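You operate a simulated robot arm through the tools that you are given. There is no shell and no other tool.

The job below is to be done with a simulated robot arm. You get a single attempt, and the scene is never put back.

Task
Ease collar screw one, then tighten screw two and screw one in that order.
Fine: use the bench hex key, up to the paint lines; stand it back in its stand.

The check looks at the end state, three seconds after you hand in, the way a careful person would. Anything else that was tipped, shoved, dropped, spilled or broken makes it a failure.

Robot
A 7-joint arm with a fingered hand, fixed in place. Base frame: the origin is on the floor under the middle of its stand, x ahead of it, y to its left, z up; the work surface is at about z = 0.92. Lengths are in m, angles in rad, forces in N, time in s.
With the tool pointing down near the work surface it reaches from about 0.36 to 0.72 m from the base axis. Its first joint turns from -1.204 to 3.002 rad. Payload 3.4 kg.
The TCP is the grasp point between the finger pads, 0.025 m short of the fingertips. In the tool frame z runs along the fingers and y along their closing line. The gripper opens to 0.088 m; its body begins 0.029 m behind the TCP. The gripper is a hand of 4 fingers: y runs from the thumb to the fingers, the wrist lies at [-0.013, -0.097, -0.162] in the tool frame, and closing takes about 1.5 s.
Orientation is that of the tool frame in the base frame, as [roll, pitch, yaw] about the fixed x, y, z axes, in that order (R = Rz(yaw) Ry(pitch) Rx(roll)). With the fingers straight down and the wrist toward the robot, the tool's x, y and z point along [0, 1, 0], [1, 0, 0] and [0, 0, -1] of the base frame.

Tools
- The arm moves only by the tool move_arm. Its argument "steps" is a list of rows, each an object of numbers (a shift or turn left out is 0, a gripper value left out holds the last): "hand": the finger opening in m, from 0 to 0.088; "tx", "ty", "tz": the shift along the tool's x, y, z in units of 500 mm (1.0 is 500 mm); "wx", "wy", "wz": the turn, a rotation vector about the tool's x, y, z in units of 90 degrees (1.0 is 90 degrees). In form: [{"hand": .., "tx": .., "ty": .., "tz": .., "wx": .., "wy": .., "wz": ..}, ...]. A call has 1 to 20 rows; each row is the pose to reach, as a shift and turn from the pose commanded when the call began, along the tool's axes at that moment. A call with a number of a shift or a turn outside -1 to 1 is refused whole. Each row takes 0.2 s and may step no farther than 0.05 m and 0.15 rad from the row before; otherwise, or with a gripper value out of range, the whole call is refused. A pose out of reach is approached as far as the arm can. The call stops where the force on the tool passes 40 N (or 10 N more than at its start, if that is more) or the arm is blocked; 0.2 s more then pass. Each finger travels about 0.108 m/s and halts on what it meets, pressing with about 31 N; the grip force reading is that of the motor and also rises with nothing between the fingers. The clock runs only during rows and for 0.2 s after the last one: add rows that repeat a pose to give the fingers time. The reply holds the time, the measured pose of the TCP, the force on the tool along the base axes, the opening and the grip force, in the units named above and with some noise, with the torque about the TCP (base axes, N m) and any sound that the robot's microphone picked up.
- Cameras (640 x 400 px; columns grow to the right, rows downward): "scene" is fixed at [0.0409, 0.4901, 1.6895]; the picture's right is [-0.92, -0.39, 0.00], its down [-0.19, 0.44, -0.88] and it looks along [0.34, -0.81, -0.48] (base axes); focal length 317 px, centre (320, 200). "wrist" rides on the gripper at [0.064, -0.083, -0.098] in the tool frame; the picture's right is [-0.62, 0.37, -0.69], its down [-0.71, -0.63, 0.30] and it looks along [-0.32, 0.68, 0.65] (tool axes); focal length 265 px, centre (320, 200). There is no depth. A picture from a camera that has moved, and an enlarged one, comes with that camera's place and axes in the base frame and with its lens. The place of the scene camera against the robot may be out by one fixed shift of up to 0.025 m in any direction.
- grab_frame(camera): a new picture of that camera. It takes no simulated time.
- move_column(by): slides the trunk up (or, below 0, down) by that many m; the arm rides with it, the base frame stays. It gives what a move gives, with no picture.
- preshape(shape): the hand has 4 fingers and takes this shape, open, in about a second: jaw (thumb against the fingers, like two jaws); tri (thumb and two fingers); tip (a fingertip pinch); poke (one finger out to press); point (the index stretched); flat (the hand flat); cup (the hand cupped); fist (a fist). The gripper value then closes the fingers along that shape, each until it touches; the sizes above hold for jaw. It gives what a move gives, with no picture.
- inspect(camera, box): a new picture of the part [left, top, right, bottom] of that camera's present view, enlarged. It takes no simulated time.
- hand_in(): hands the job in; it is judged then, once.

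Nothing tells you positions but the pictures and the camera data. Unless the task says otherwise, let go and move clear before handing in.

The tools are called after "Request:" as name(argument=value, ...) on one line, values as JSON. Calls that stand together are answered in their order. move_arm: Moves the arm, as the interface text tells. Its arguments: {"type":"object","properties":{"steps":{"type":"array"}},"required":["steps"]} The other tools are called the same way: move_column (by) moves the trunk up or down; preshape (shape) gives the hand a shape; grab_frame (camera) takes a picture; inspect (camera, box) takes an enlarged picture of a part of a camera's view; hand_in () hands the job in.

At the start:

```text
t: 0.0
tool_pos: [0.3826, -0.3937, 1.2491]
tcp_rot: [-3.141, -0.001, 1.572]
wrist_force: [0.6, 0.4, 0.2]
torque: [0.03, 0.01, 0.01]
finger_gap: 0.0875
grasp_force: 0.1
shape: jaw
trunk travel left (down, up): [-0.775, 0.065]
```

scene: 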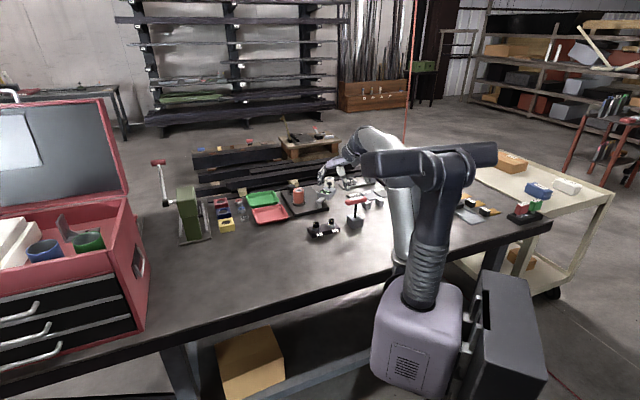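
wrist: 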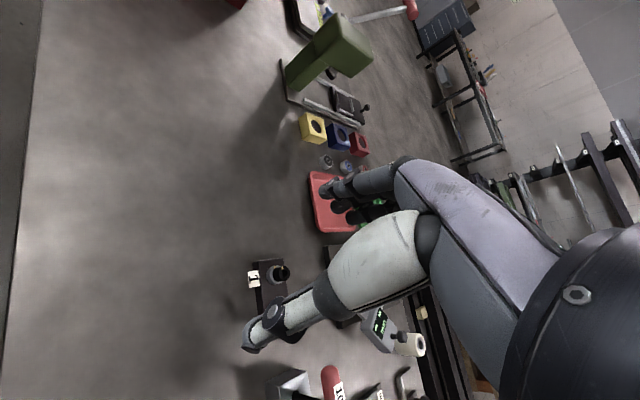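

The bench shows a vise, parts bins, trays, a small black fixture with numbered parts, and tools with red handles near the hand. I'll look closer at these before moving.

Request:
inspect(camera="scene", box=[280, 160, 400, 250])

Request:
inspect(camera="wrist", box=[220, 230, 460, 400])

Request:
inspect(camera="scene", box=[180, 160, 320, 250])

Request:
inspect(camera="scene", box=[440, 170, 560, 240])

```text
4.44 times, centred on (340, 205) of scene
camera zoom: at [0.0409, 0.4901, 1.6895], right [-0.92, -0.39, 0.0], down [-0.19, 0.44, -0.88], along [0.34, -0.81, -0.48], focal length 1407 px, centre (231, 178)
```

zoom: 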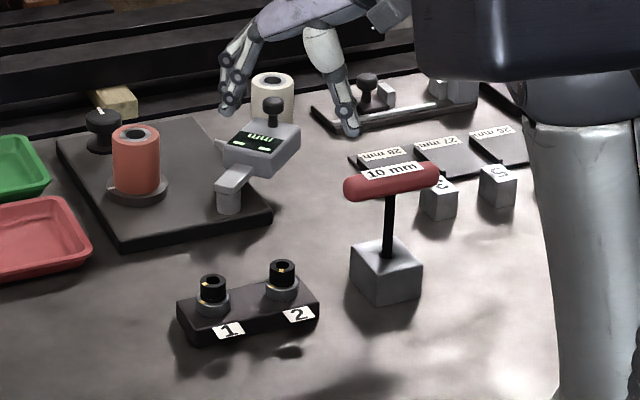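

```text
2.35 times, centred on (340, 315) of wrist
camera zoom: at [0.299, -0.33, 1.3471], right [0.37, -0.62, 0.69], down [-0.63, -0.71, -0.3], along [0.68, -0.32, -0.65], focal length 624 px, centre (273, -71)
```

zoom: 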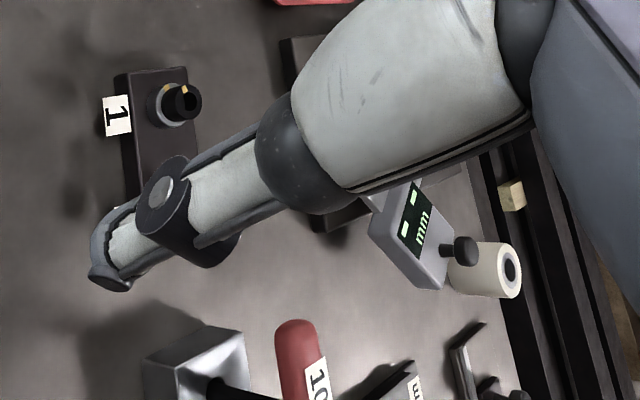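

```text
4.44 times, centred on (250, 205) of scene
camera zoom: at [0.0409, 0.4901, 1.6895], right [-0.92, -0.39, 0.0], down [-0.19, 0.44, -0.88], along [0.34, -0.81, -0.48], focal length 1407 px, centre (631, 178)
```

zoom: 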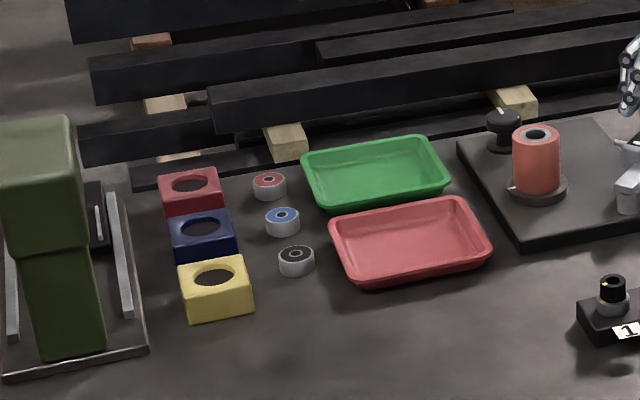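

```text
5.33 times, centred on (500, 205) of scene
camera zoom: at [0.0409, 0.4901, 1.6895], right [-0.92, -0.39, 0.0], down [-0.19, 0.44, -0.88], along [0.34, -0.81, -0.48], focal length 1688 px, centre (-640, 173)
```

zoom: 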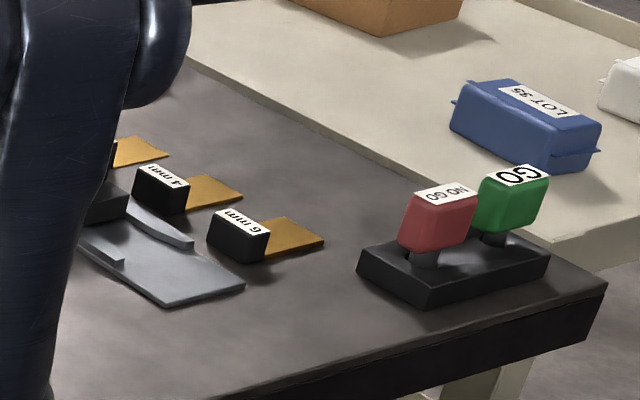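

The T-handle hex key ("10 mm") stands in a grey block, and the collar block carries screws 1 and 2 with yellow paint marks. I'm zooming in on the screws and the key handle.

Request:
inspect(camera="scene", box=[310, 212, 345, 240])

Request:
inspect(camera="scene", box=[340, 185, 380, 235])

Request:
inspect(camera="wrist", box=[240, 250, 300, 300])

Request:
inspect(camera="wrist", box=[250, 340, 420, 400])

```text
14.29 times, centred on (328, 226) of scene
camera zoom: at [0.0409, 0.4901, 1.6895], right [-0.92, -0.39, 0.0], down [-0.19, 0.44, -0.88], along [0.34, -0.81, -0.48], focal length 4523 px, centre (213, -171)
```

zoom: 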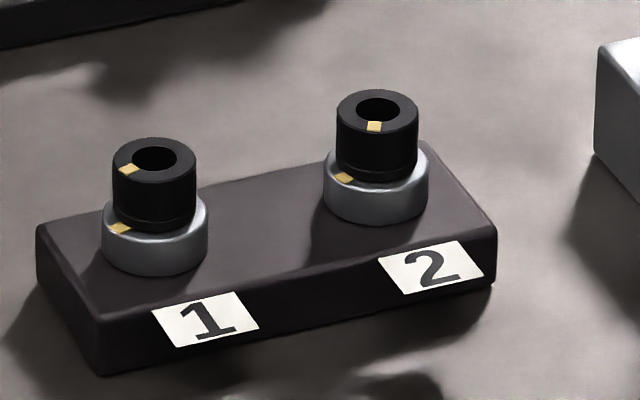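

```text
8.00 times, centred on (360, 210) of scene
camera zoom: at [0.0409, 0.4901, 1.6895], right [-0.92, -0.39, 0.0], down [-0.19, 0.44, -0.88], along [0.34, -0.81, -0.48], focal length 2533 px, centre (0, 120)
```

zoom: 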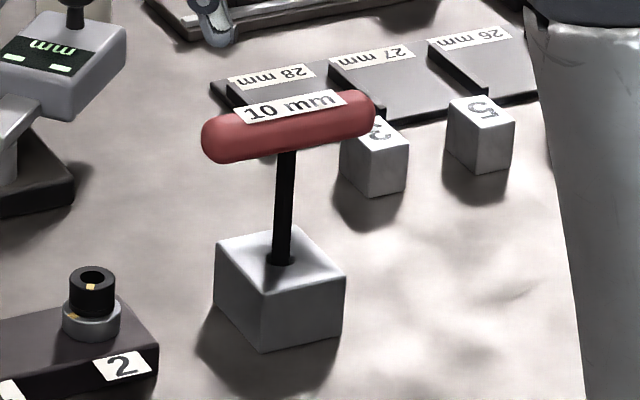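

```text
8.00 times, centred on (270, 275) of wrist
camera zoom: at [0.299, -0.33, 1.3471], right [0.37, -0.62, 0.69], down [-0.63, -0.71, -0.3], along [0.68, -0.32, -0.65], focal length 2123 px, centre (720, -400)
```

zoom: 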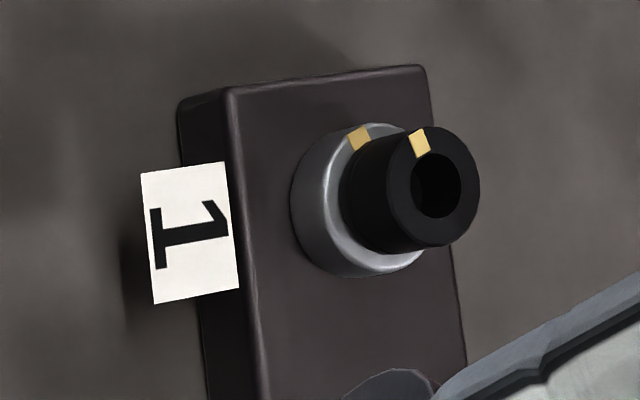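

```text
3.76 times, centred on (335, 370) of wrist
camera zoom: at [0.299, -0.33, 1.3471], right [0.37, -0.62, 0.69], down [-0.63, -0.71, -0.3], along [0.68, -0.32, -0.65], focal length 999 px, centre (264, -440)
```

zoom: 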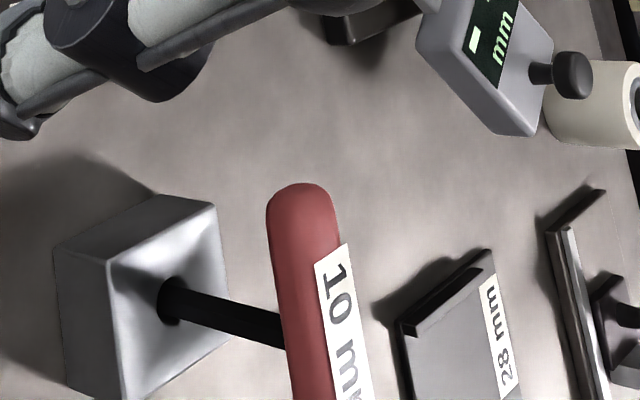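

Screw 1's marks line up, so it is tight. Screw 2's head mark sits about 50° counterclockwise of its collar mark. I'll first yaw the hand in place so its closing line crosses the key's bar, which also brings the wrist camera round to the stand.

Request:
move_arm(steps=[{"wz": 0.085}, {"wz": 0.17}, {"wz": 0.255}, {"wz": 0.34}, {"wz": 0.425}, {"wz": 0.51}, {"wz": 0.593}, {"wz": 0.593}])

```text
t: 1.8
tool_pos: [0.3831, -0.393, 1.2495]
tcp_rot: [3.141, 0.0, 0.637]
wrist_force: [-0.8, 0.5, 0.4]
torque: [-0.01, 0.01, -0.01]
finger_gap: 0.0876
grasp_force: 0.1
shape: jaw
trunk travel left (down, up): [-0.775, 0.065]
```

Request:
grab_frame(camera="wrist")

Request:
grab_frame(camera="scene")

```text
taken
camera wrist: at [0.384, -0.2891, 1.3477], right [-0.28, -0.66, 0.69], down [-0.95, 0.08, -0.3], along [0.15, -0.74, -0.65], focal length 265 px, centre (320, 200)
```

wrist: 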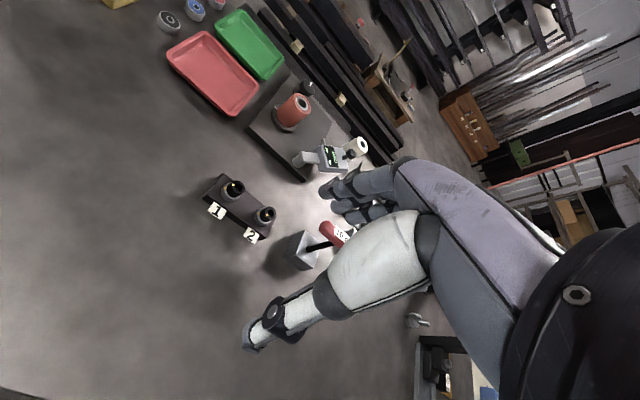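

```text
taken
```

scene: 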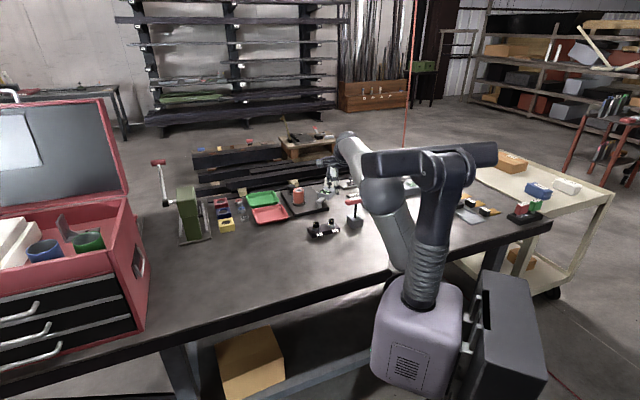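

The wrist camera now sees the block, screws and stand together. I'll enlarge this view to measure them.

Request:
inspect(camera="wrist", box=[190, 160, 300, 250])

Request:
inspect(camera="wrist", box=[270, 200, 370, 290])

```text
4.44 times, centred on (245, 205) of wrist
camera zoom: at [0.384, -0.2891, 1.3477], right [-0.28, -0.66, 0.69], down [-0.95, 0.08, -0.3], along [0.15, -0.74, -0.65], focal length 1180 px, centre (653, 178)
```

zoom: 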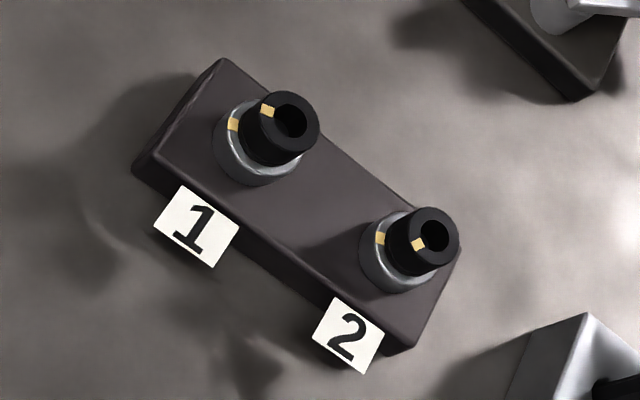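

```text
4.44 times, centred on (320, 245) of wrist
camera zoom: at [0.384, -0.2891, 1.3477], right [-0.28, -0.66, 0.69], down [-0.95, 0.08, -0.3], along [0.15, -0.74, -0.65], focal length 1180 px, centre (320, 0)
```

zoom: 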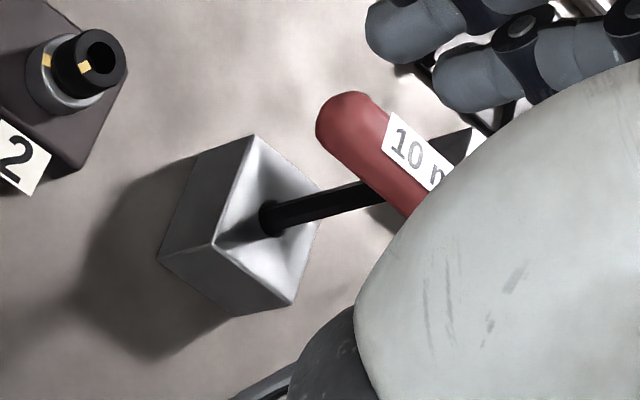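

Both views agree within a couple of centimetres. Screw 1 is near (0.507, -0.528), screw 2 near (0.456, -0.580), and the key stand near (0.375, -0.659) with its handle near z = 1.035. I'll move to well above the key handle, which also shows whether the arm reaches that far.

Request:
move_arm(steps=[{"tx": -0.0412, "ty": 0.052, "tz": 0.02}, {"tx": -0.0824, "ty": 0.104, "tz": 0.04}, {"tx": -0.1236, "ty": 0.156, "tz": 0.06}, {"tx": -0.1648, "ty": 0.208, "tz": 0.08}, {"tx": -0.206, "ty": 0.26, "tz": 0.1}, {"tx": -0.2472, "ty": 0.312, "tz": 0.12}, {"tx": -0.2884, "ty": 0.364, "tz": 0.14}, {"tx": -0.3295, "ty": 0.4167, "tz": 0.159}, {"tx": -0.3295, "ty": 0.4167, "tz": 0.159}])

```text
t: 3.8
tool_pos: [0.3741, -0.66, 1.171]
tcp_rot: [3.139, 0.001, 0.638]
wrist_force: [-0.3, -0.5, 0.2]
torque: [-0.02, 0.0, 0.02]
finger_gap: 0.0879
grasp_force: 0.1
shape: jaw
trunk travel left (down, up): [-0.775, 0.065]
```

Request:
grab_frame(camera="wrist")

Request:
inspect(camera="scene", box=[280, 130, 440, 250])

```text
taken
camera wrist: at [0.3757, -0.5553, 1.2697], right [-0.28, -0.66, 0.69], down [-0.95, 0.08, -0.3], along [0.15, -0.74, -0.65], focal length 265 px, centre (320, 200)
```

wrist: 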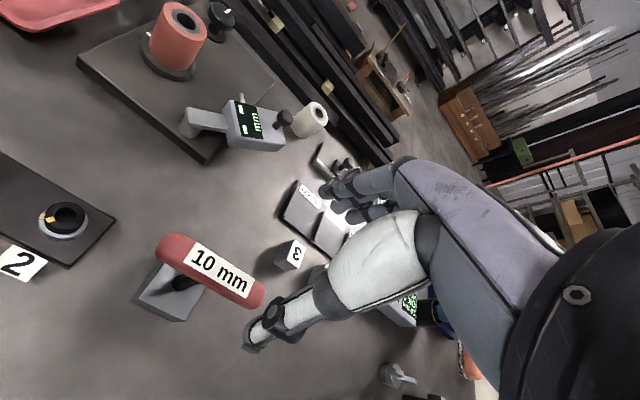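

```text
3.33 times, centred on (360, 190) of scene
camera zoom: at [0.0409, 0.4901, 1.6895], right [-0.92, -0.39, 0.0], down [-0.19, 0.44, -0.88], along [0.34, -0.81, -0.48], focal length 1055 px, centre (187, 233)
```

zoom: 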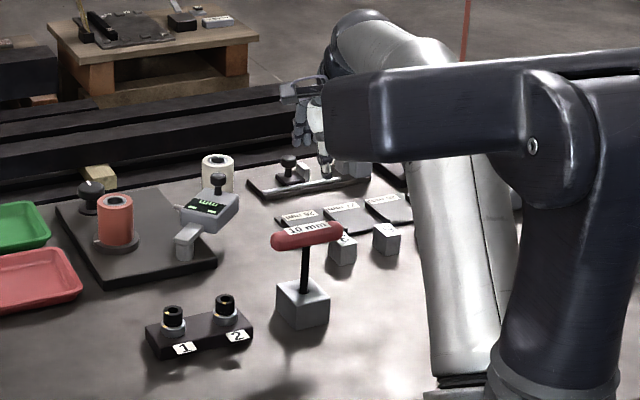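

The hand reached the point above the key, and the bar lies close to where the TCP's vertical line should fall. I'll measure it more precisely.

Request:
inspect(camera="wrist", box=[120, 210, 280, 330])

Request:
inspect(camera="wrist", box=[0, 160, 140, 280])

```text
3.33 times, centred on (200, 270) of wrist
camera zoom: at [0.3757, -0.5553, 1.2697], right [-0.28, -0.66, 0.69], down [-0.95, 0.08, -0.3], along [0.15, -0.74, -0.65], focal length 885 px, centre (720, -33)
```

zoom: 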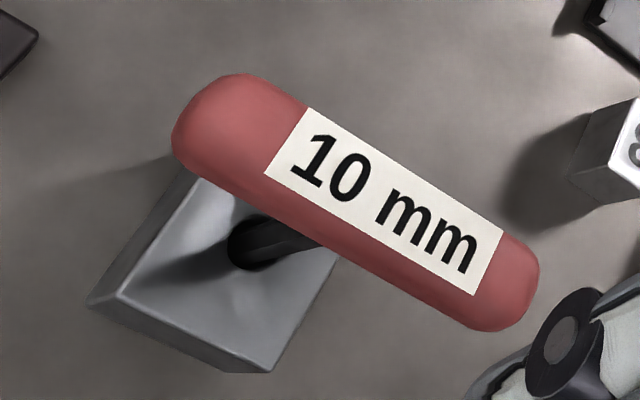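

```text
3.33 times, centred on (70, 220) of wrist
camera zoom: at [0.3757, -0.5553, 1.2697], right [-0.28, -0.66, 0.69], down [-0.95, 0.08, -0.3], along [0.15, -0.74, -0.65], focal length 885 px, centre (1153, 133)
```

zoom: 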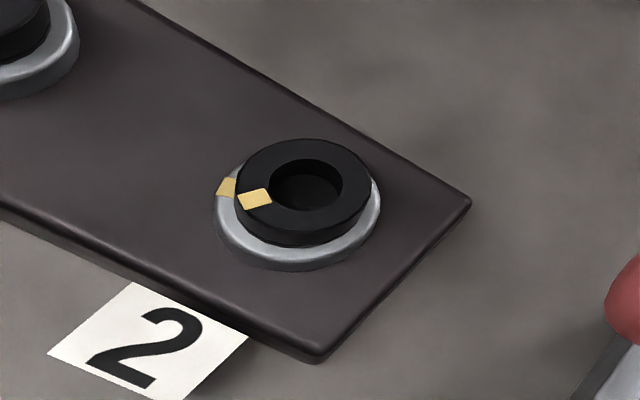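

The bar runs at about 45° in the base frame, with its centre near (0.375, -0.657, 1.044). I'll turn the hand to match and come down to just above the bar.

Request:
move_arm(steps=[{"wz": -0.047, "tx": 0.002, "ty": -0.001, "tz": 0.04}, {"wz": -0.0936, "tx": 0.005, "ty": -0.0036, "tz": 0.09}, {"wz": -0.0936, "tx": 0.005, "ty": -0.0036, "tz": 0.142}, {"wz": -0.0936, "tx": 0.005, "ty": -0.0036, "tz": 0.142}])

```text
t: 4.8
tool_pos: [0.3748, -0.6565, 1.1011]
tcp_rot: [3.141, 0.0, 0.787]
wrist_force: [-0.1, 0.2, -0.8]
torque: [0.01, -0.01, 0.0]
finger_gap: 0.0878
grasp_force: 0.1
shape: jaw
trunk travel left (down, up): [-0.775, 0.065]
```

Request:
grab_frame(camera="wrist")

Request:
inspect(camera="scene", box=[320, 150, 400, 230])

```text
taken
camera wrist: at [0.3605, -0.5529, 1.1977], right [-0.18, -0.7, 0.69], down [-0.95, -0.06, -0.3], along [0.26, -0.71, -0.65], focal length 265 px, centre (320, 200)
```

wrist: 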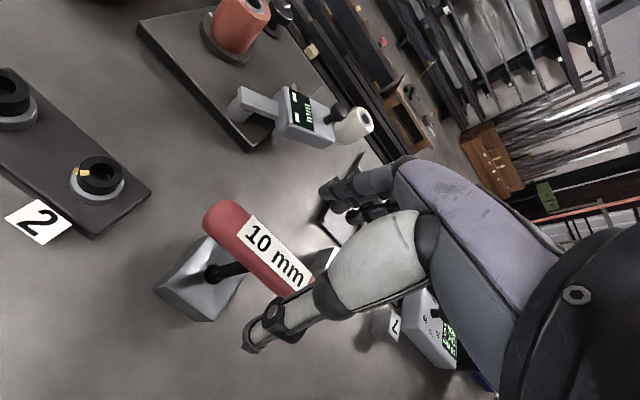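

```text
5.00 times, centred on (360, 190) of scene
camera zoom: at [0.0409, 0.4901, 1.6895], right [-0.92, -0.39, 0.0], down [-0.19, 0.44, -0.88], along [0.34, -0.81, -0.48], focal length 1583 px, centre (120, 250)
```

zoom: 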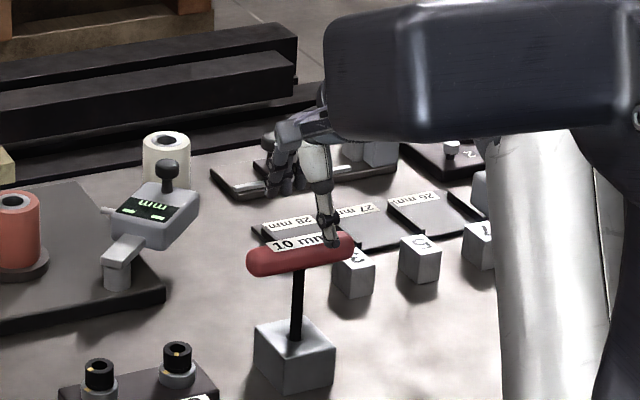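

The bar is centred between the open fingers in both views. I'll go straight down so the pads sit at bar height, then look again.

Request:
move_arm(steps=[{"tz": 0.04}, {"tz": 0.08}, {"tz": 0.118}, {"tz": 0.118}])

```text
t: 5.8
tool_pos: [0.3746, -0.6543, 1.0408]
tcp_rot: [-3.139, 0.001, 0.787]
wrist_force: [-0.9, -0.5, 0.0]
torque: [0.02, 0.0, 0.0]
finger_gap: 0.0877
grasp_force: 0.1
shape: jaw
trunk travel left (down, up): [-0.775, 0.065]
```

Request:
grab_frame(camera="wrist")

Request:
inspect(camera="scene", box=[330, 170, 390, 230])

Request:
move_arm(steps=[{"tz": 0.0}])

```text
taken
camera wrist: at [0.3606, -0.5503, 1.1376], right [-0.18, -0.7, 0.69], down [-0.95, -0.06, -0.3], along [0.26, -0.71, -0.65], focal length 265 px, centre (320, 200)
```

wrist: 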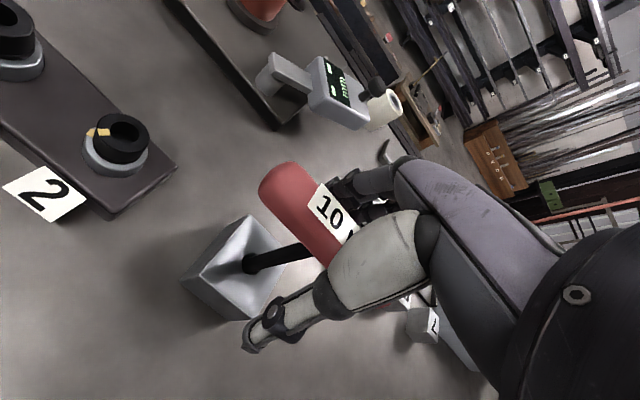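

```text
6.67 times, centred on (360, 200) of scene
camera zoom: at [0.0409, 0.4901, 1.6895], right [-0.92, -0.39, 0.0], down [-0.19, 0.44, -0.88], along [0.34, -0.81, -0.48], focal length 2110 px, centre (53, 200)
```

zoom: 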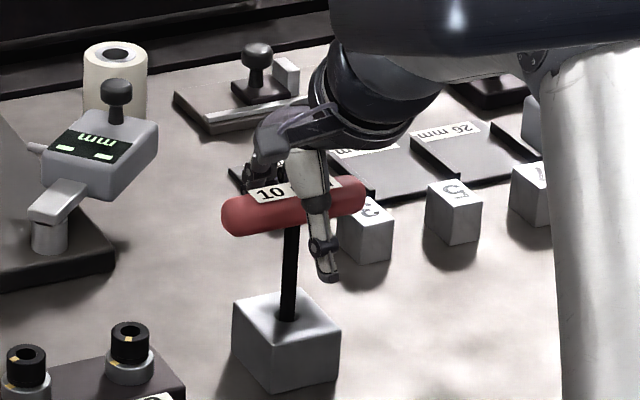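

```text
t: 6.2
tool_pos: [0.3741, -0.6542, 1.0388]
tcp_rot: [3.141, -0.001, 0.786]
wrist_force: [-0.1, -0.3, -1.1]
torque: [0.01, 0.0, -0.02]
finger_gap: 0.0877
grasp_force: 0.1
shape: jaw
trunk travel left (down, up): [-0.775, 0.065]
```

The reading suggests the arm may be at its reach limit here (y came out about 3 mm short). I'll look at the arm's layout before deciding whether to lower the trunk.

Request:
inspect(camera="scene", box=[300, 110, 560, 400])

Request:
inspect(camera="wrist", box=[180, 140, 380, 360])

```text
1.38 times, centred on (430, 255) of scene
camera zoom: at [0.0409, 0.4901, 1.6895], right [-0.92, -0.39, 0.0], down [-0.19, 0.44, -0.88], along [0.34, -0.81, -0.48], focal length 437 px, centre (168, 124)
```

zoom: 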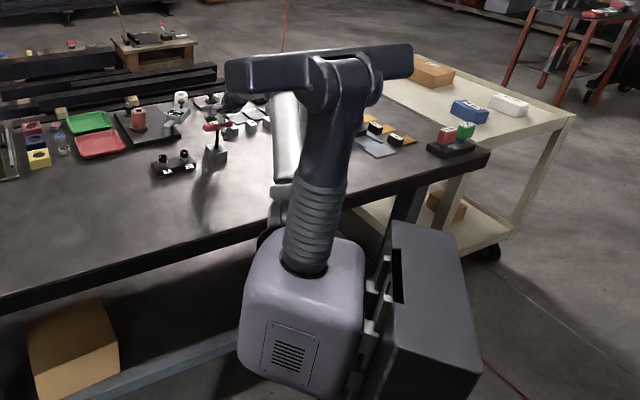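

```text
1.82 times, centred on (280, 250) of wrist
camera zoom: at [0.3606, -0.5507, 1.1376], right [-0.18, -0.7, 0.69], down [-0.95, -0.06, -0.3], along [0.25, -0.71, -0.65], focal length 483 px, centre (393, 109)
```

zoom: 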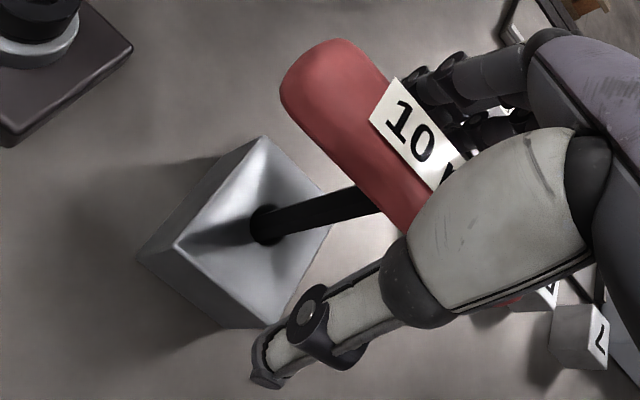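

The arm looks almost straight at this point, so lowering the trunk may give more reach. I'll lift clear of the key, lower the trunk part-way, and compare the poses.

Request:
move_arm(steps=[{"tz": -0.06}, {"tz": -0.12}, {"tz": -0.18}, {"tz": -0.24}, {"tz": -0.3}, {"tz": -0.36}, {"tz": -0.4}, {"tz": -0.4}])

Request:
move_column(by=-0.1)

Request:
grab_frame(camera="scene")

```text
t: 8.0
tool_pos: [0.3767, -0.6548, 1.2384]
tcp_rot: [-3.141, -0.001, 0.787]
wrist_force: [0.1, -0.8, 0.9]
torque: [-0.01, 0.0, -0.01]
finger_gap: 0.0878
grasp_force: 0.0
shape: jaw
trunk travel left (down, up): [-0.775, 0.065]
```

```text
t: 9.3
tool_pos: [0.3759, -0.6539, 1.1414]
tcp_rot: [-3.141, 0.001, 0.788]
wrist_force: [0.3, -0.4, -0.7]
torque: [-0.05, -0.01, 0.02]
finger_gap: 0.0878
grasp_force: 0.1
shape: jaw
trunk travel left (down, up): [-0.675, 0.165]
```

```text
taken
```

scene: 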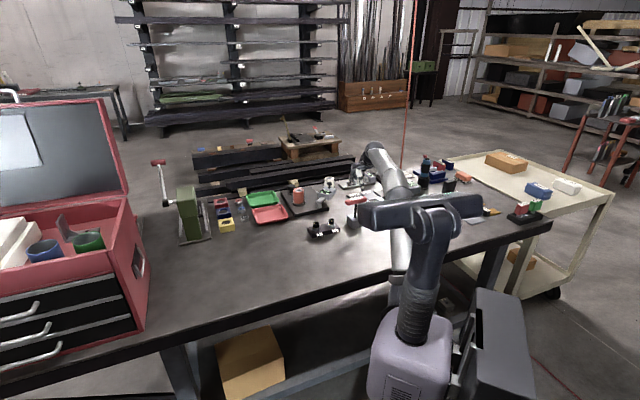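

The trunk moved without trouble and the pose held. I'll make a small correction toward the key axis at (0.375, -0.657) and see whether the arm follows it.

Request:
move_arm(steps=[{"tx": -0.0056, "ty": 0.0028}, {"tx": -0.0056, "ty": 0.0028}, {"tx": -0.0056, "ty": 0.0028, "tz": 0.04}, {"tx": -0.0056, "ty": 0.0028, "tz": 0.08}, {"tx": -0.0056, "ty": 0.0028, "tz": 0.08}, {"tx": -0.0056, "ty": 0.0028, "tz": 0.08}])

Request:
grab_frame(camera="wrist")

```text
t: 10.7
tool_pos: [0.3749, -0.6579, 1.0996]
tcp_rot: [3.141, 0.001, 0.789]
wrist_force: [-0.7, 1.0, -0.2]
torque: [0.02, -0.03, 0.04]
finger_gap: 0.0878
grasp_force: 0.1
shape: jaw
trunk travel left (down, up): [-0.675, 0.165]
```

```text
taken
camera wrist: at [0.3612, -0.5538, 1.1981], right [-0.18, -0.7, 0.69], down [-0.95, -0.06, -0.3], along [0.26, -0.71, -0.65], focal length 265 px, centre (320, 200)
```

wrist: 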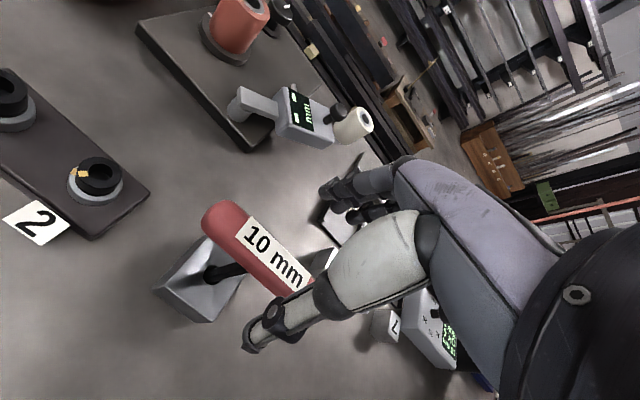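

It followed the correction. I'll descend to bar height in small steps.

Request:
move_arm(steps=[{"tz": 0.04}, {"tz": 0.08}, {"tz": 0.114}, {"tz": 0.114}, {"tz": 0.114}])

Request:
inspect(camera="wrist", box=[180, 140, 380, 360])

Request:
inspect(camera="scene", box=[330, 170, 390, 230])

```text
t: 11.9
tool_pos: [0.3754, -0.6572, 1.0421]
tcp_rot: [3.141, 0.0, 0.788]
wrist_force: [-0.5, 0.4, -0.3]
torque: [-0.02, 0.01, -0.01]
finger_gap: 0.0878
grasp_force: 0.1
shape: jaw
trunk travel left (down, up): [-0.675, 0.165]
```

```text
1.82 times, centred on (280, 250) of wrist
camera zoom: at [0.3615, -0.5544, 1.1402], right [-0.18, -0.7, 0.69], down [-0.95, -0.06, -0.3], along [0.25, -0.71, -0.65], focal length 483 px, centre (393, 109)
```

zoom: 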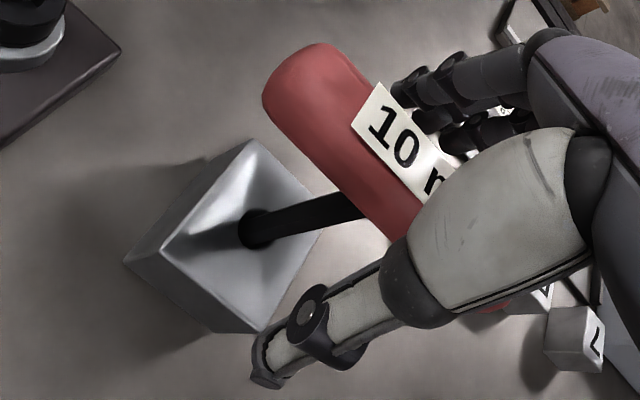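

```text
6.67 times, centred on (360, 200) of scene
camera zoom: at [0.0409, 0.4901, 1.6895], right [-0.92, -0.39, 0.0], down [-0.19, 0.44, -0.88], along [0.34, -0.81, -0.48], focal length 2110 px, centre (53, 200)
```

zoom: 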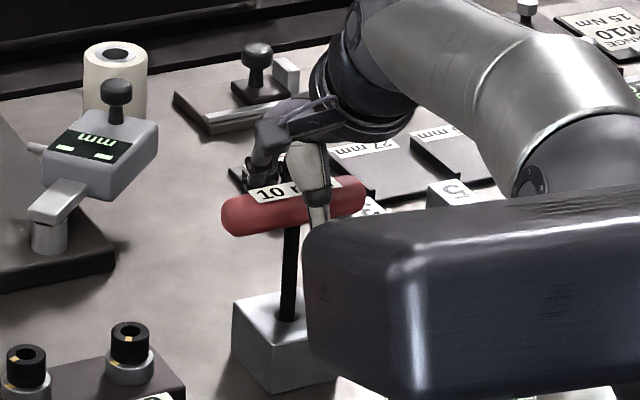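

The arm now follows the command fully, so the lower trunk gives the reach I need. I'll check how well the bar is centred between thumb and fingers before closing.

Request:
inspect(camera="wrist", box=[250, 150, 370, 270])

Request:
inspect(camera="scene", box=[400, 150, 500, 230])

```text
3.33 times, centred on (310, 210) of wrist
camera zoom: at [0.3615, -0.5544, 1.1402], right [-0.18, -0.7, 0.69], down [-0.95, -0.06, -0.3], along [0.25, -0.71, -0.65], focal length 885 px, centre (353, 167)
```

zoom: 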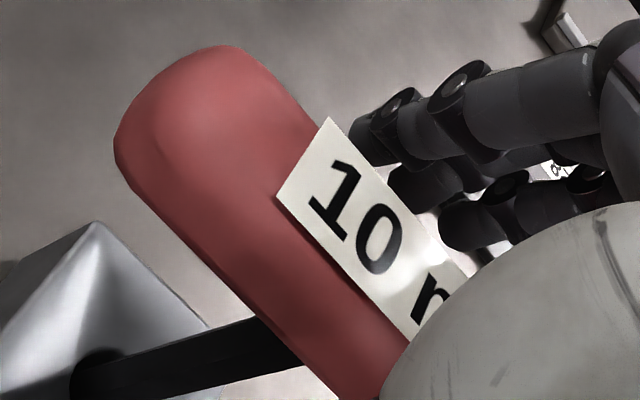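

```text
5.00 times, centred on (450, 190) of scene
camera zoom: at [0.0409, 0.4901, 1.6895], right [-0.92, -0.39, 0.0], down [-0.19, 0.44, -0.88], along [0.34, -0.81, -0.48], focal length 1583 px, centre (-330, 250)
```

zoom: 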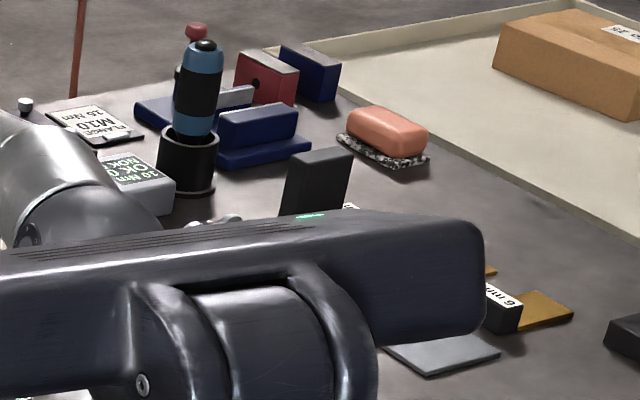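

The bar is centred within about 1 mm of the TCP. I'll close part-way first and check.

Request:
move_arm(steps=[{"hand": 0.045}, {"hand": 0.045}, {"hand": 0.045}, {"hand": 0.045}])

Request:
inspect(camera="wrist", box=[230, 140, 400, 300])

Request:
inspect(camera="scene", box=[330, 170, 390, 230])

```text
t: 12.9
tool_pos: [0.3746, -0.6582, 1.0422]
tcp_rot: [-3.141, -0.001, 0.788]
wrist_force: [-0.3, 0.0, 0.0]
torque: [-0.05, 0.01, 0.0]
finger_gap: 0.0455
grasp_force: 0.1
shape: jaw
trunk travel left (down, up): [-0.675, 0.165]
```

```text
2.50 times, centred on (315, 220) of wrist
camera zoom: at [0.3615, -0.5543, 1.1405], right [-0.18, -0.7, 0.69], down [-0.95, -0.06, -0.3], along [0.25, -0.71, -0.65], focal length 664 px, centre (332, 150)
```

zoom: 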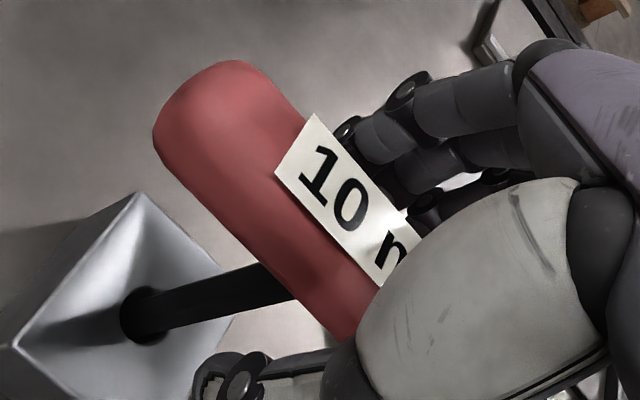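

```text
6.67 times, centred on (360, 200) of scene
camera zoom: at [0.0409, 0.4901, 1.6895], right [-0.92, -0.39, 0.0], down [-0.19, 0.44, -0.88], along [0.34, -0.81, -0.48], focal length 2110 px, centre (53, 200)
```

zoom: 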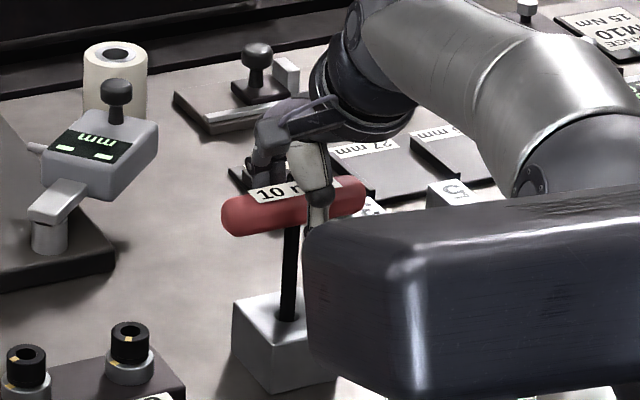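

Fingers and thumb straddle the bar evenly with no contact yet. Now I'll close to grip.

Request:
move_arm(steps=[{"hand": 0.035}, {"hand": 0.028}, {"hand": 0.02}, {"hand": 0.01}, {"hand": 0.0}, {"hand": 0.0}, {"hand": 0.0}, {"hand": 0.0}])

Request:
inspect(camera="wrist", box=[180, 140, 380, 360])

Request:
inspect(camera="scene", box=[330, 170, 390, 230])

```text
t: 14.7
tool_pos: [0.3767, -0.6589, 1.0425]
tcp_rot: [3.14, 0.0, 0.786]
wrist_force: [0.0, -0.4, -1.3]
torque: [-0.07, -0.07, 0.02]
finger_gap: 0.016
grasp_force: 31.1
shape: jaw
trunk travel left (down, up): [-0.675, 0.165]
```

```text
1.82 times, centred on (280, 250) of wrist
camera zoom: at [0.3618, -0.5548, 1.14], right [-0.18, -0.7, 0.69], down [-0.95, -0.06, -0.3], along [0.25, -0.71, -0.65], focal length 483 px, centre (393, 109)
```

zoom: 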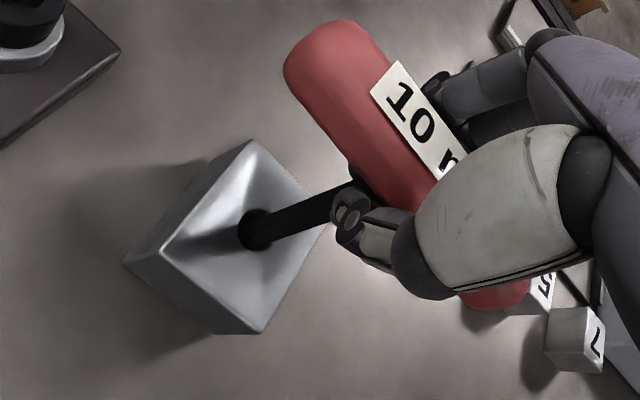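

```text
6.67 times, centred on (360, 200) of scene
camera zoom: at [0.0409, 0.4901, 1.6895], right [-0.92, -0.39, 0.0], down [-0.19, 0.44, -0.88], along [0.34, -0.81, -0.48], focal length 2110 px, centre (53, 200)
```

zoom: 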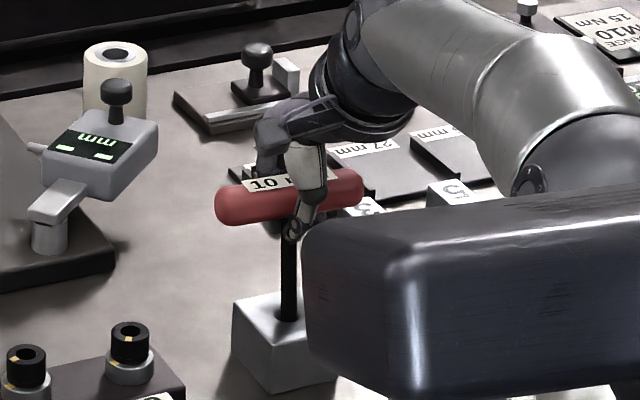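

The grip rode under the bar and lifted the key about 8 mm in its stand. The stand itself hasn't moved. I'll re-seat the key, open slightly, go lower so the bar sits deep in the hand, and grip again.

Request:
move_arm(steps=[{"tz": 0.005}, {"tz": 0.01}, {"tz": 0.014}, {"tz": 0.014}])

Request:
inspect(camera="scene", box=[330, 170, 390, 230])

```text
t: 15.7
tool_pos: [0.3753, -0.6565, 1.0367]
tcp_rot: [3.139, 0.001, 0.786]
wrist_force: [0.8, -1.9, 3.9]
torque: [-0.1, -0.13, -0.01]
finger_gap: 0.0159
grasp_force: 31.0
shape: jaw
trunk travel left (down, up): [-0.675, 0.165]
```

```text
6.67 times, centred on (360, 200) of scene
camera zoom: at [0.0409, 0.4901, 1.6895], right [-0.92, -0.39, 0.0], down [-0.19, 0.44, -0.88], along [0.34, -0.81, -0.48], focal length 2110 px, centre (53, 200)
```

zoom: 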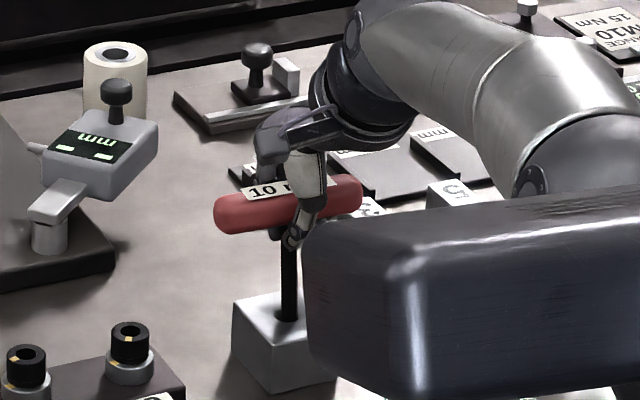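

The key is back near its seat with light contact. I'll open slightly to release it, then look.

Request:
move_arm(steps=[{"hand": 0.02}, {"hand": 0.03}, {"hand": 0.045}, {"hand": 0.045}, {"hand": 0.045}])

Request:
inspect(camera="scene", box=[330, 170, 390, 230])

Request:
inspect(camera="wrist", box=[180, 140, 380, 360])

```text
t: 16.9
tool_pos: [0.3753, -0.6566, 1.0362]
tcp_rot: [3.141, 0.001, 0.788]
wrist_force: [0.0, -1.0, 0.5]
torque: [0.02, 0.0, -0.01]
finger_gap: 0.0446
grasp_force: 0.1
shape: jaw
trunk travel left (down, up): [-0.675, 0.165]
```

```text
6.67 times, centred on (360, 200) of scene
camera zoom: at [0.0409, 0.4901, 1.6895], right [-0.92, -0.39, 0.0], down [-0.19, 0.44, -0.88], along [0.34, -0.81, -0.48], focal length 2110 px, centre (53, 200)
```

zoom: 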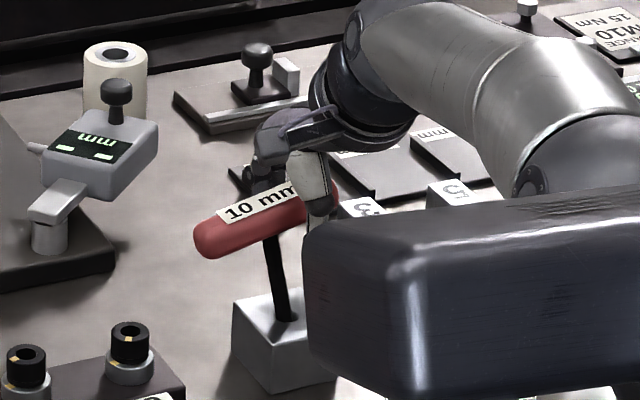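

```text
1.82 times, centred on (280, 250) of wrist
camera zoom: at [0.3612, -0.5536, 1.1343], right [-0.18, -0.7, 0.69], down [-0.95, -0.06, -0.3], along [0.25, -0.71, -0.65], focal length 483 px, centre (393, 109)
```

zoom: 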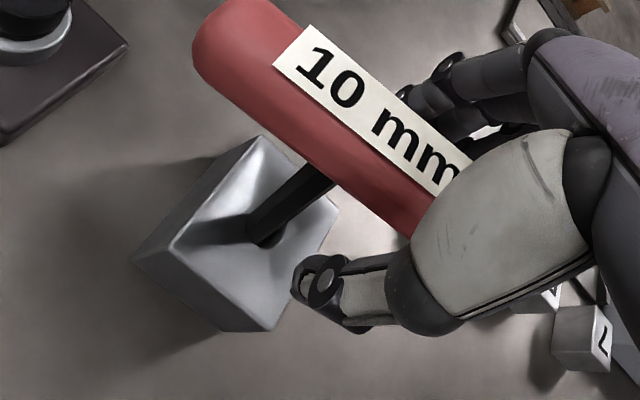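

On release the key leaned about 10° in its loose stand hole, toward the block side. I'll open fully, lift clear, and measure its new pose from above.

Request:
move_arm(steps=[{"hand": 0.06}, {"hand": 0.087}, {"hand": 0.087}, {"hand": 0.087}])

Request:
move_arm(steps=[{"tz": -0.02}, {"tz": -0.04}, {"tz": -0.08}, {"tz": -0.14}, {"tz": -0.2}, {"tz": -0.26}, {"tz": -0.26}])

Request:
grab_frame(camera="wrist")

Request:
inspect(camera="scene", box=[330, 170, 390, 230])

```text
t: 17.9
tool_pos: [0.3762, -0.6569, 1.0364]
tcp_rot: [3.141, -0.001, 0.785]
wrist_force: [0.1, 0.0, 0.2]
torque: [-0.03, 0.02, 0.0]
finger_gap: 0.0867
grasp_force: 0.1
shape: jaw
trunk travel left (down, up): [-0.675, 0.165]
```

```text
t: 19.5
tool_pos: [0.3739, -0.6587, 1.1668]
tcp_rot: [3.14, 0.0, 0.786]
wrist_force: [0.1, -0.2, -0.4]
torque: [-0.01, 0.02, -0.01]
finger_gap: 0.0868
grasp_force: 0.2
shape: jaw
trunk travel left (down, up): [-0.675, 0.165]
```

```text
taken
camera wrist: at [0.3593, -0.5554, 1.2651], right [-0.18, -0.7, 0.69], down [-0.95, -0.06, -0.3], along [0.25, -0.71, -0.65], focal length 265 px, centre (320, 200)
```

wrist: 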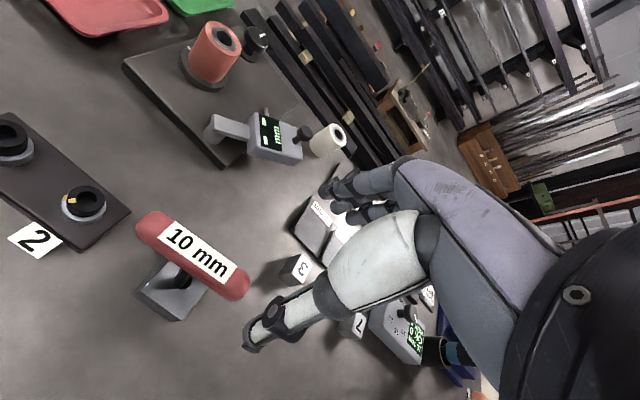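

```text
6.67 times, centred on (360, 200) of scene
camera zoom: at [0.0409, 0.4901, 1.6895], right [-0.92, -0.39, 0.0], down [-0.19, 0.44, -0.88], along [0.34, -0.81, -0.48], focal length 2110 px, centre (53, 200)
```

zoom: 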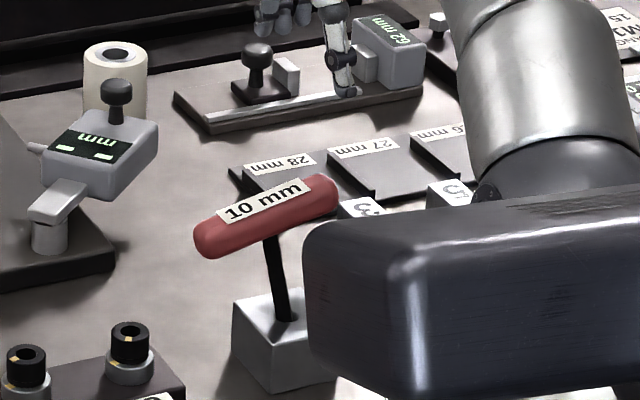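

Request:
inspect(camera="wrist", box=[115, 195, 265, 330])

Request:
inspect(camera="scene", box=[345, 190, 370, 210])

```text
2.96 times, centred on (190, 262) of wrist
camera zoom: at [0.3593, -0.5554, 1.2651], right [-0.18, -0.7, 0.69], down [-0.95, -0.06, -0.3], along [0.25, -0.71, -0.65], focal length 786 px, centre (705, 15)
```

zoom: 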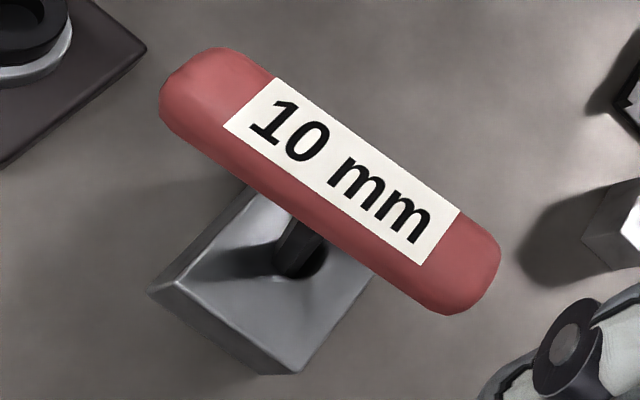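

```text
16.00 times, centred on (358, 200) of scene
camera zoom: at [0.0409, 0.4901, 1.6895], right [-0.92, -0.39, 0.0], down [-0.19, 0.44, -0.88], along [0.34, -0.81, -0.48], focal length 5065 px, centre (-280, 200)
```

zoom: 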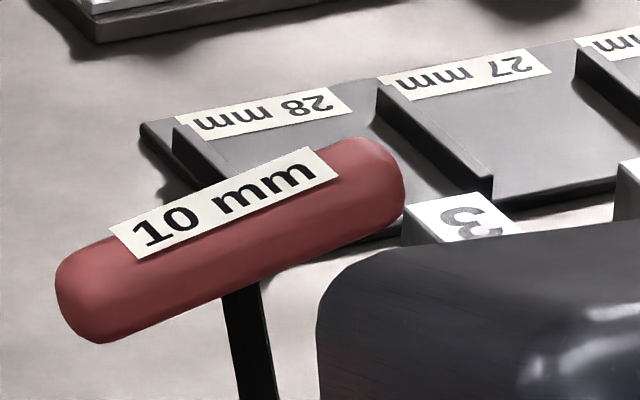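

I now have the bar centre near (0.388, -0.641, 1.039), tilted about 11° down toward the block side. I'll tilt the hand to match, line up above the bar along the key's axis, and check before gripping.

Request:
move_arm(steps=[{"tx": 0.02, "ty": -0.001, "tz": 0.02, "wy": -0.04}, {"tx": 0.04, "ty": -0.002, "tz": 0.045, "wy": -0.085}, {"tx": 0.06, "ty": -0.0035, "tz": 0.075, "wy": -0.1273}, {"tx": 0.077, "ty": -0.0046, "tz": 0.1044, "wy": -0.1273}, {"tx": 0.077, "ty": -0.0046, "tz": 0.1044, "wy": -0.1273}])

Request:
grab_frame(camera="wrist")

Request:
inspect(camera="wrist", box=[160, 180, 340, 340])

Request:
inspect(camera="scene", box=[330, 170, 390, 230])

```text
t: 20.7
tool_pos: [0.4004, -0.6267, 1.1146]
tcp_rot: [-3.141, 0.202, 0.786]
wrist_force: [0.2, -0.5, 1.2]
torque: [-0.03, -0.01, 0.03]
finger_gap: 0.0869
grasp_force: 0.0
shape: jaw
trunk travel left (down, up): [-0.675, 0.165]
```

```text
taken
camera wrist: at [0.399, -0.5113, 1.1974], right [-0.07, -0.59, 0.8], down [-0.98, -0.09, -0.16], along [0.17, -0.8, -0.58], focal length 265 px, centre (320, 200)
```

wrist: 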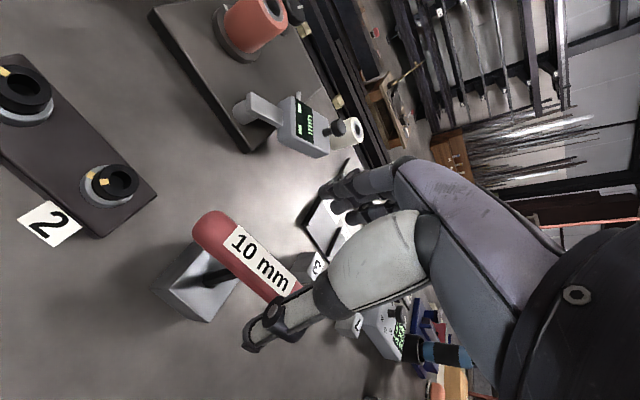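

```text
2.50 times, centred on (250, 260) of wrist
camera zoom: at [0.399, -0.5113, 1.1974], right [-0.07, -0.59, 0.8], down [-0.98, -0.09, -0.16], along [0.17, -0.8, -0.58], focal length 664 px, centre (495, 50)
```

zoom: 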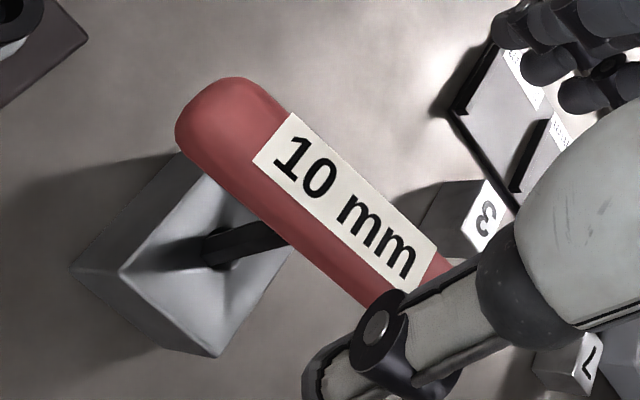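

```text
6.67 times, centred on (360, 200) of scene
camera zoom: at [0.0409, 0.4901, 1.6895], right [-0.92, -0.39, 0.0], down [-0.19, 0.44, -0.88], along [0.34, -0.81, -0.48], focal length 2110 px, centre (53, 200)
```

zoom: 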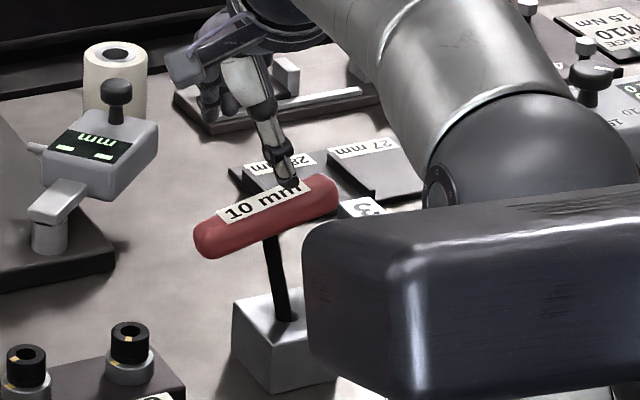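

The tool axis passes through the bar centre within 1 mm, though the shaft shows slightly more lean than my tilt. I'll add 3° and go down around the bar.

Request:
move_arm(steps=[{"tx": 0.0, "tz": 0.05, "wy": -0.016}, {"tx": -0.001, "tz": 0.1, "wy": -0.032}, {"tx": -0.001, "tz": 0.14, "wy": -0.032}, {"tx": -0.0012, "tz": 0.165, "wy": -0.032}, {"tx": -0.0012, "tz": 0.165, "wy": -0.032}])

Request:
inspect(camera="wrist", box=[200, 120, 400, 320])

Request:
inspect(camera="scene", box=[330, 170, 390, 230])

```text
t: 21.9
tool_pos: [0.3878, -0.6416, 1.0338]
tcp_rot: [-3.141, 0.25, 0.789]
wrist_force: [-0.2, 1.1, -1.3]
torque: [-0.05, 0.02, -0.01]
finger_gap: 0.0868
grasp_force: 0.1
shape: jaw
trunk travel left (down, up): [-0.675, 0.165]
```

```text
2.00 times, centred on (300, 220) of wrist
camera zoom: at [0.39, -0.5216, 1.1123], right [-0.04, -0.56, 0.82], down [-0.99, -0.1, -0.12], along [0.15, -0.82, -0.55], focal length 531 px, centre (360, 160)
```

zoom: 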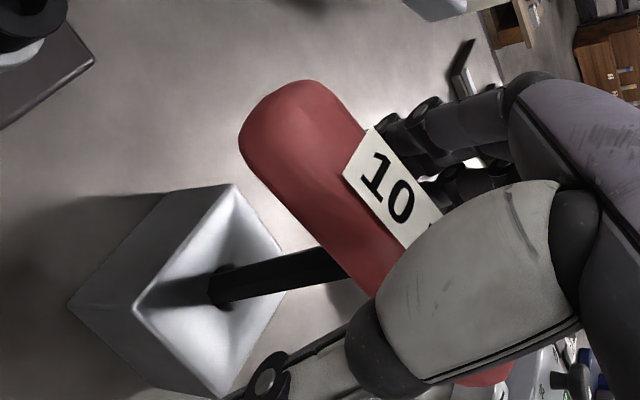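

```text
6.67 times, centred on (360, 200) of scene
camera zoom: at [0.0409, 0.4901, 1.6895], right [-0.92, -0.39, 0.0], down [-0.19, 0.44, -0.88], along [0.34, -0.81, -0.48], focal length 2110 px, centre (53, 200)
```

zoom: 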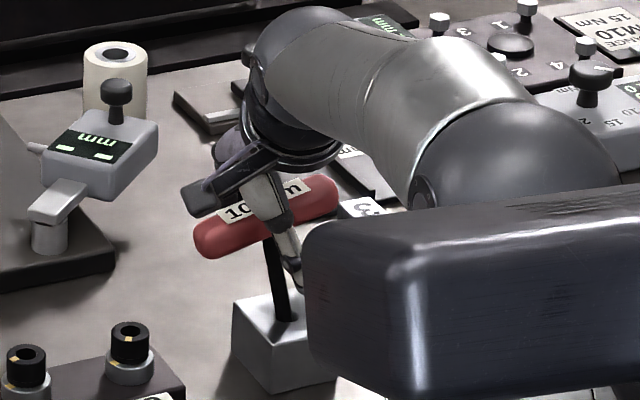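

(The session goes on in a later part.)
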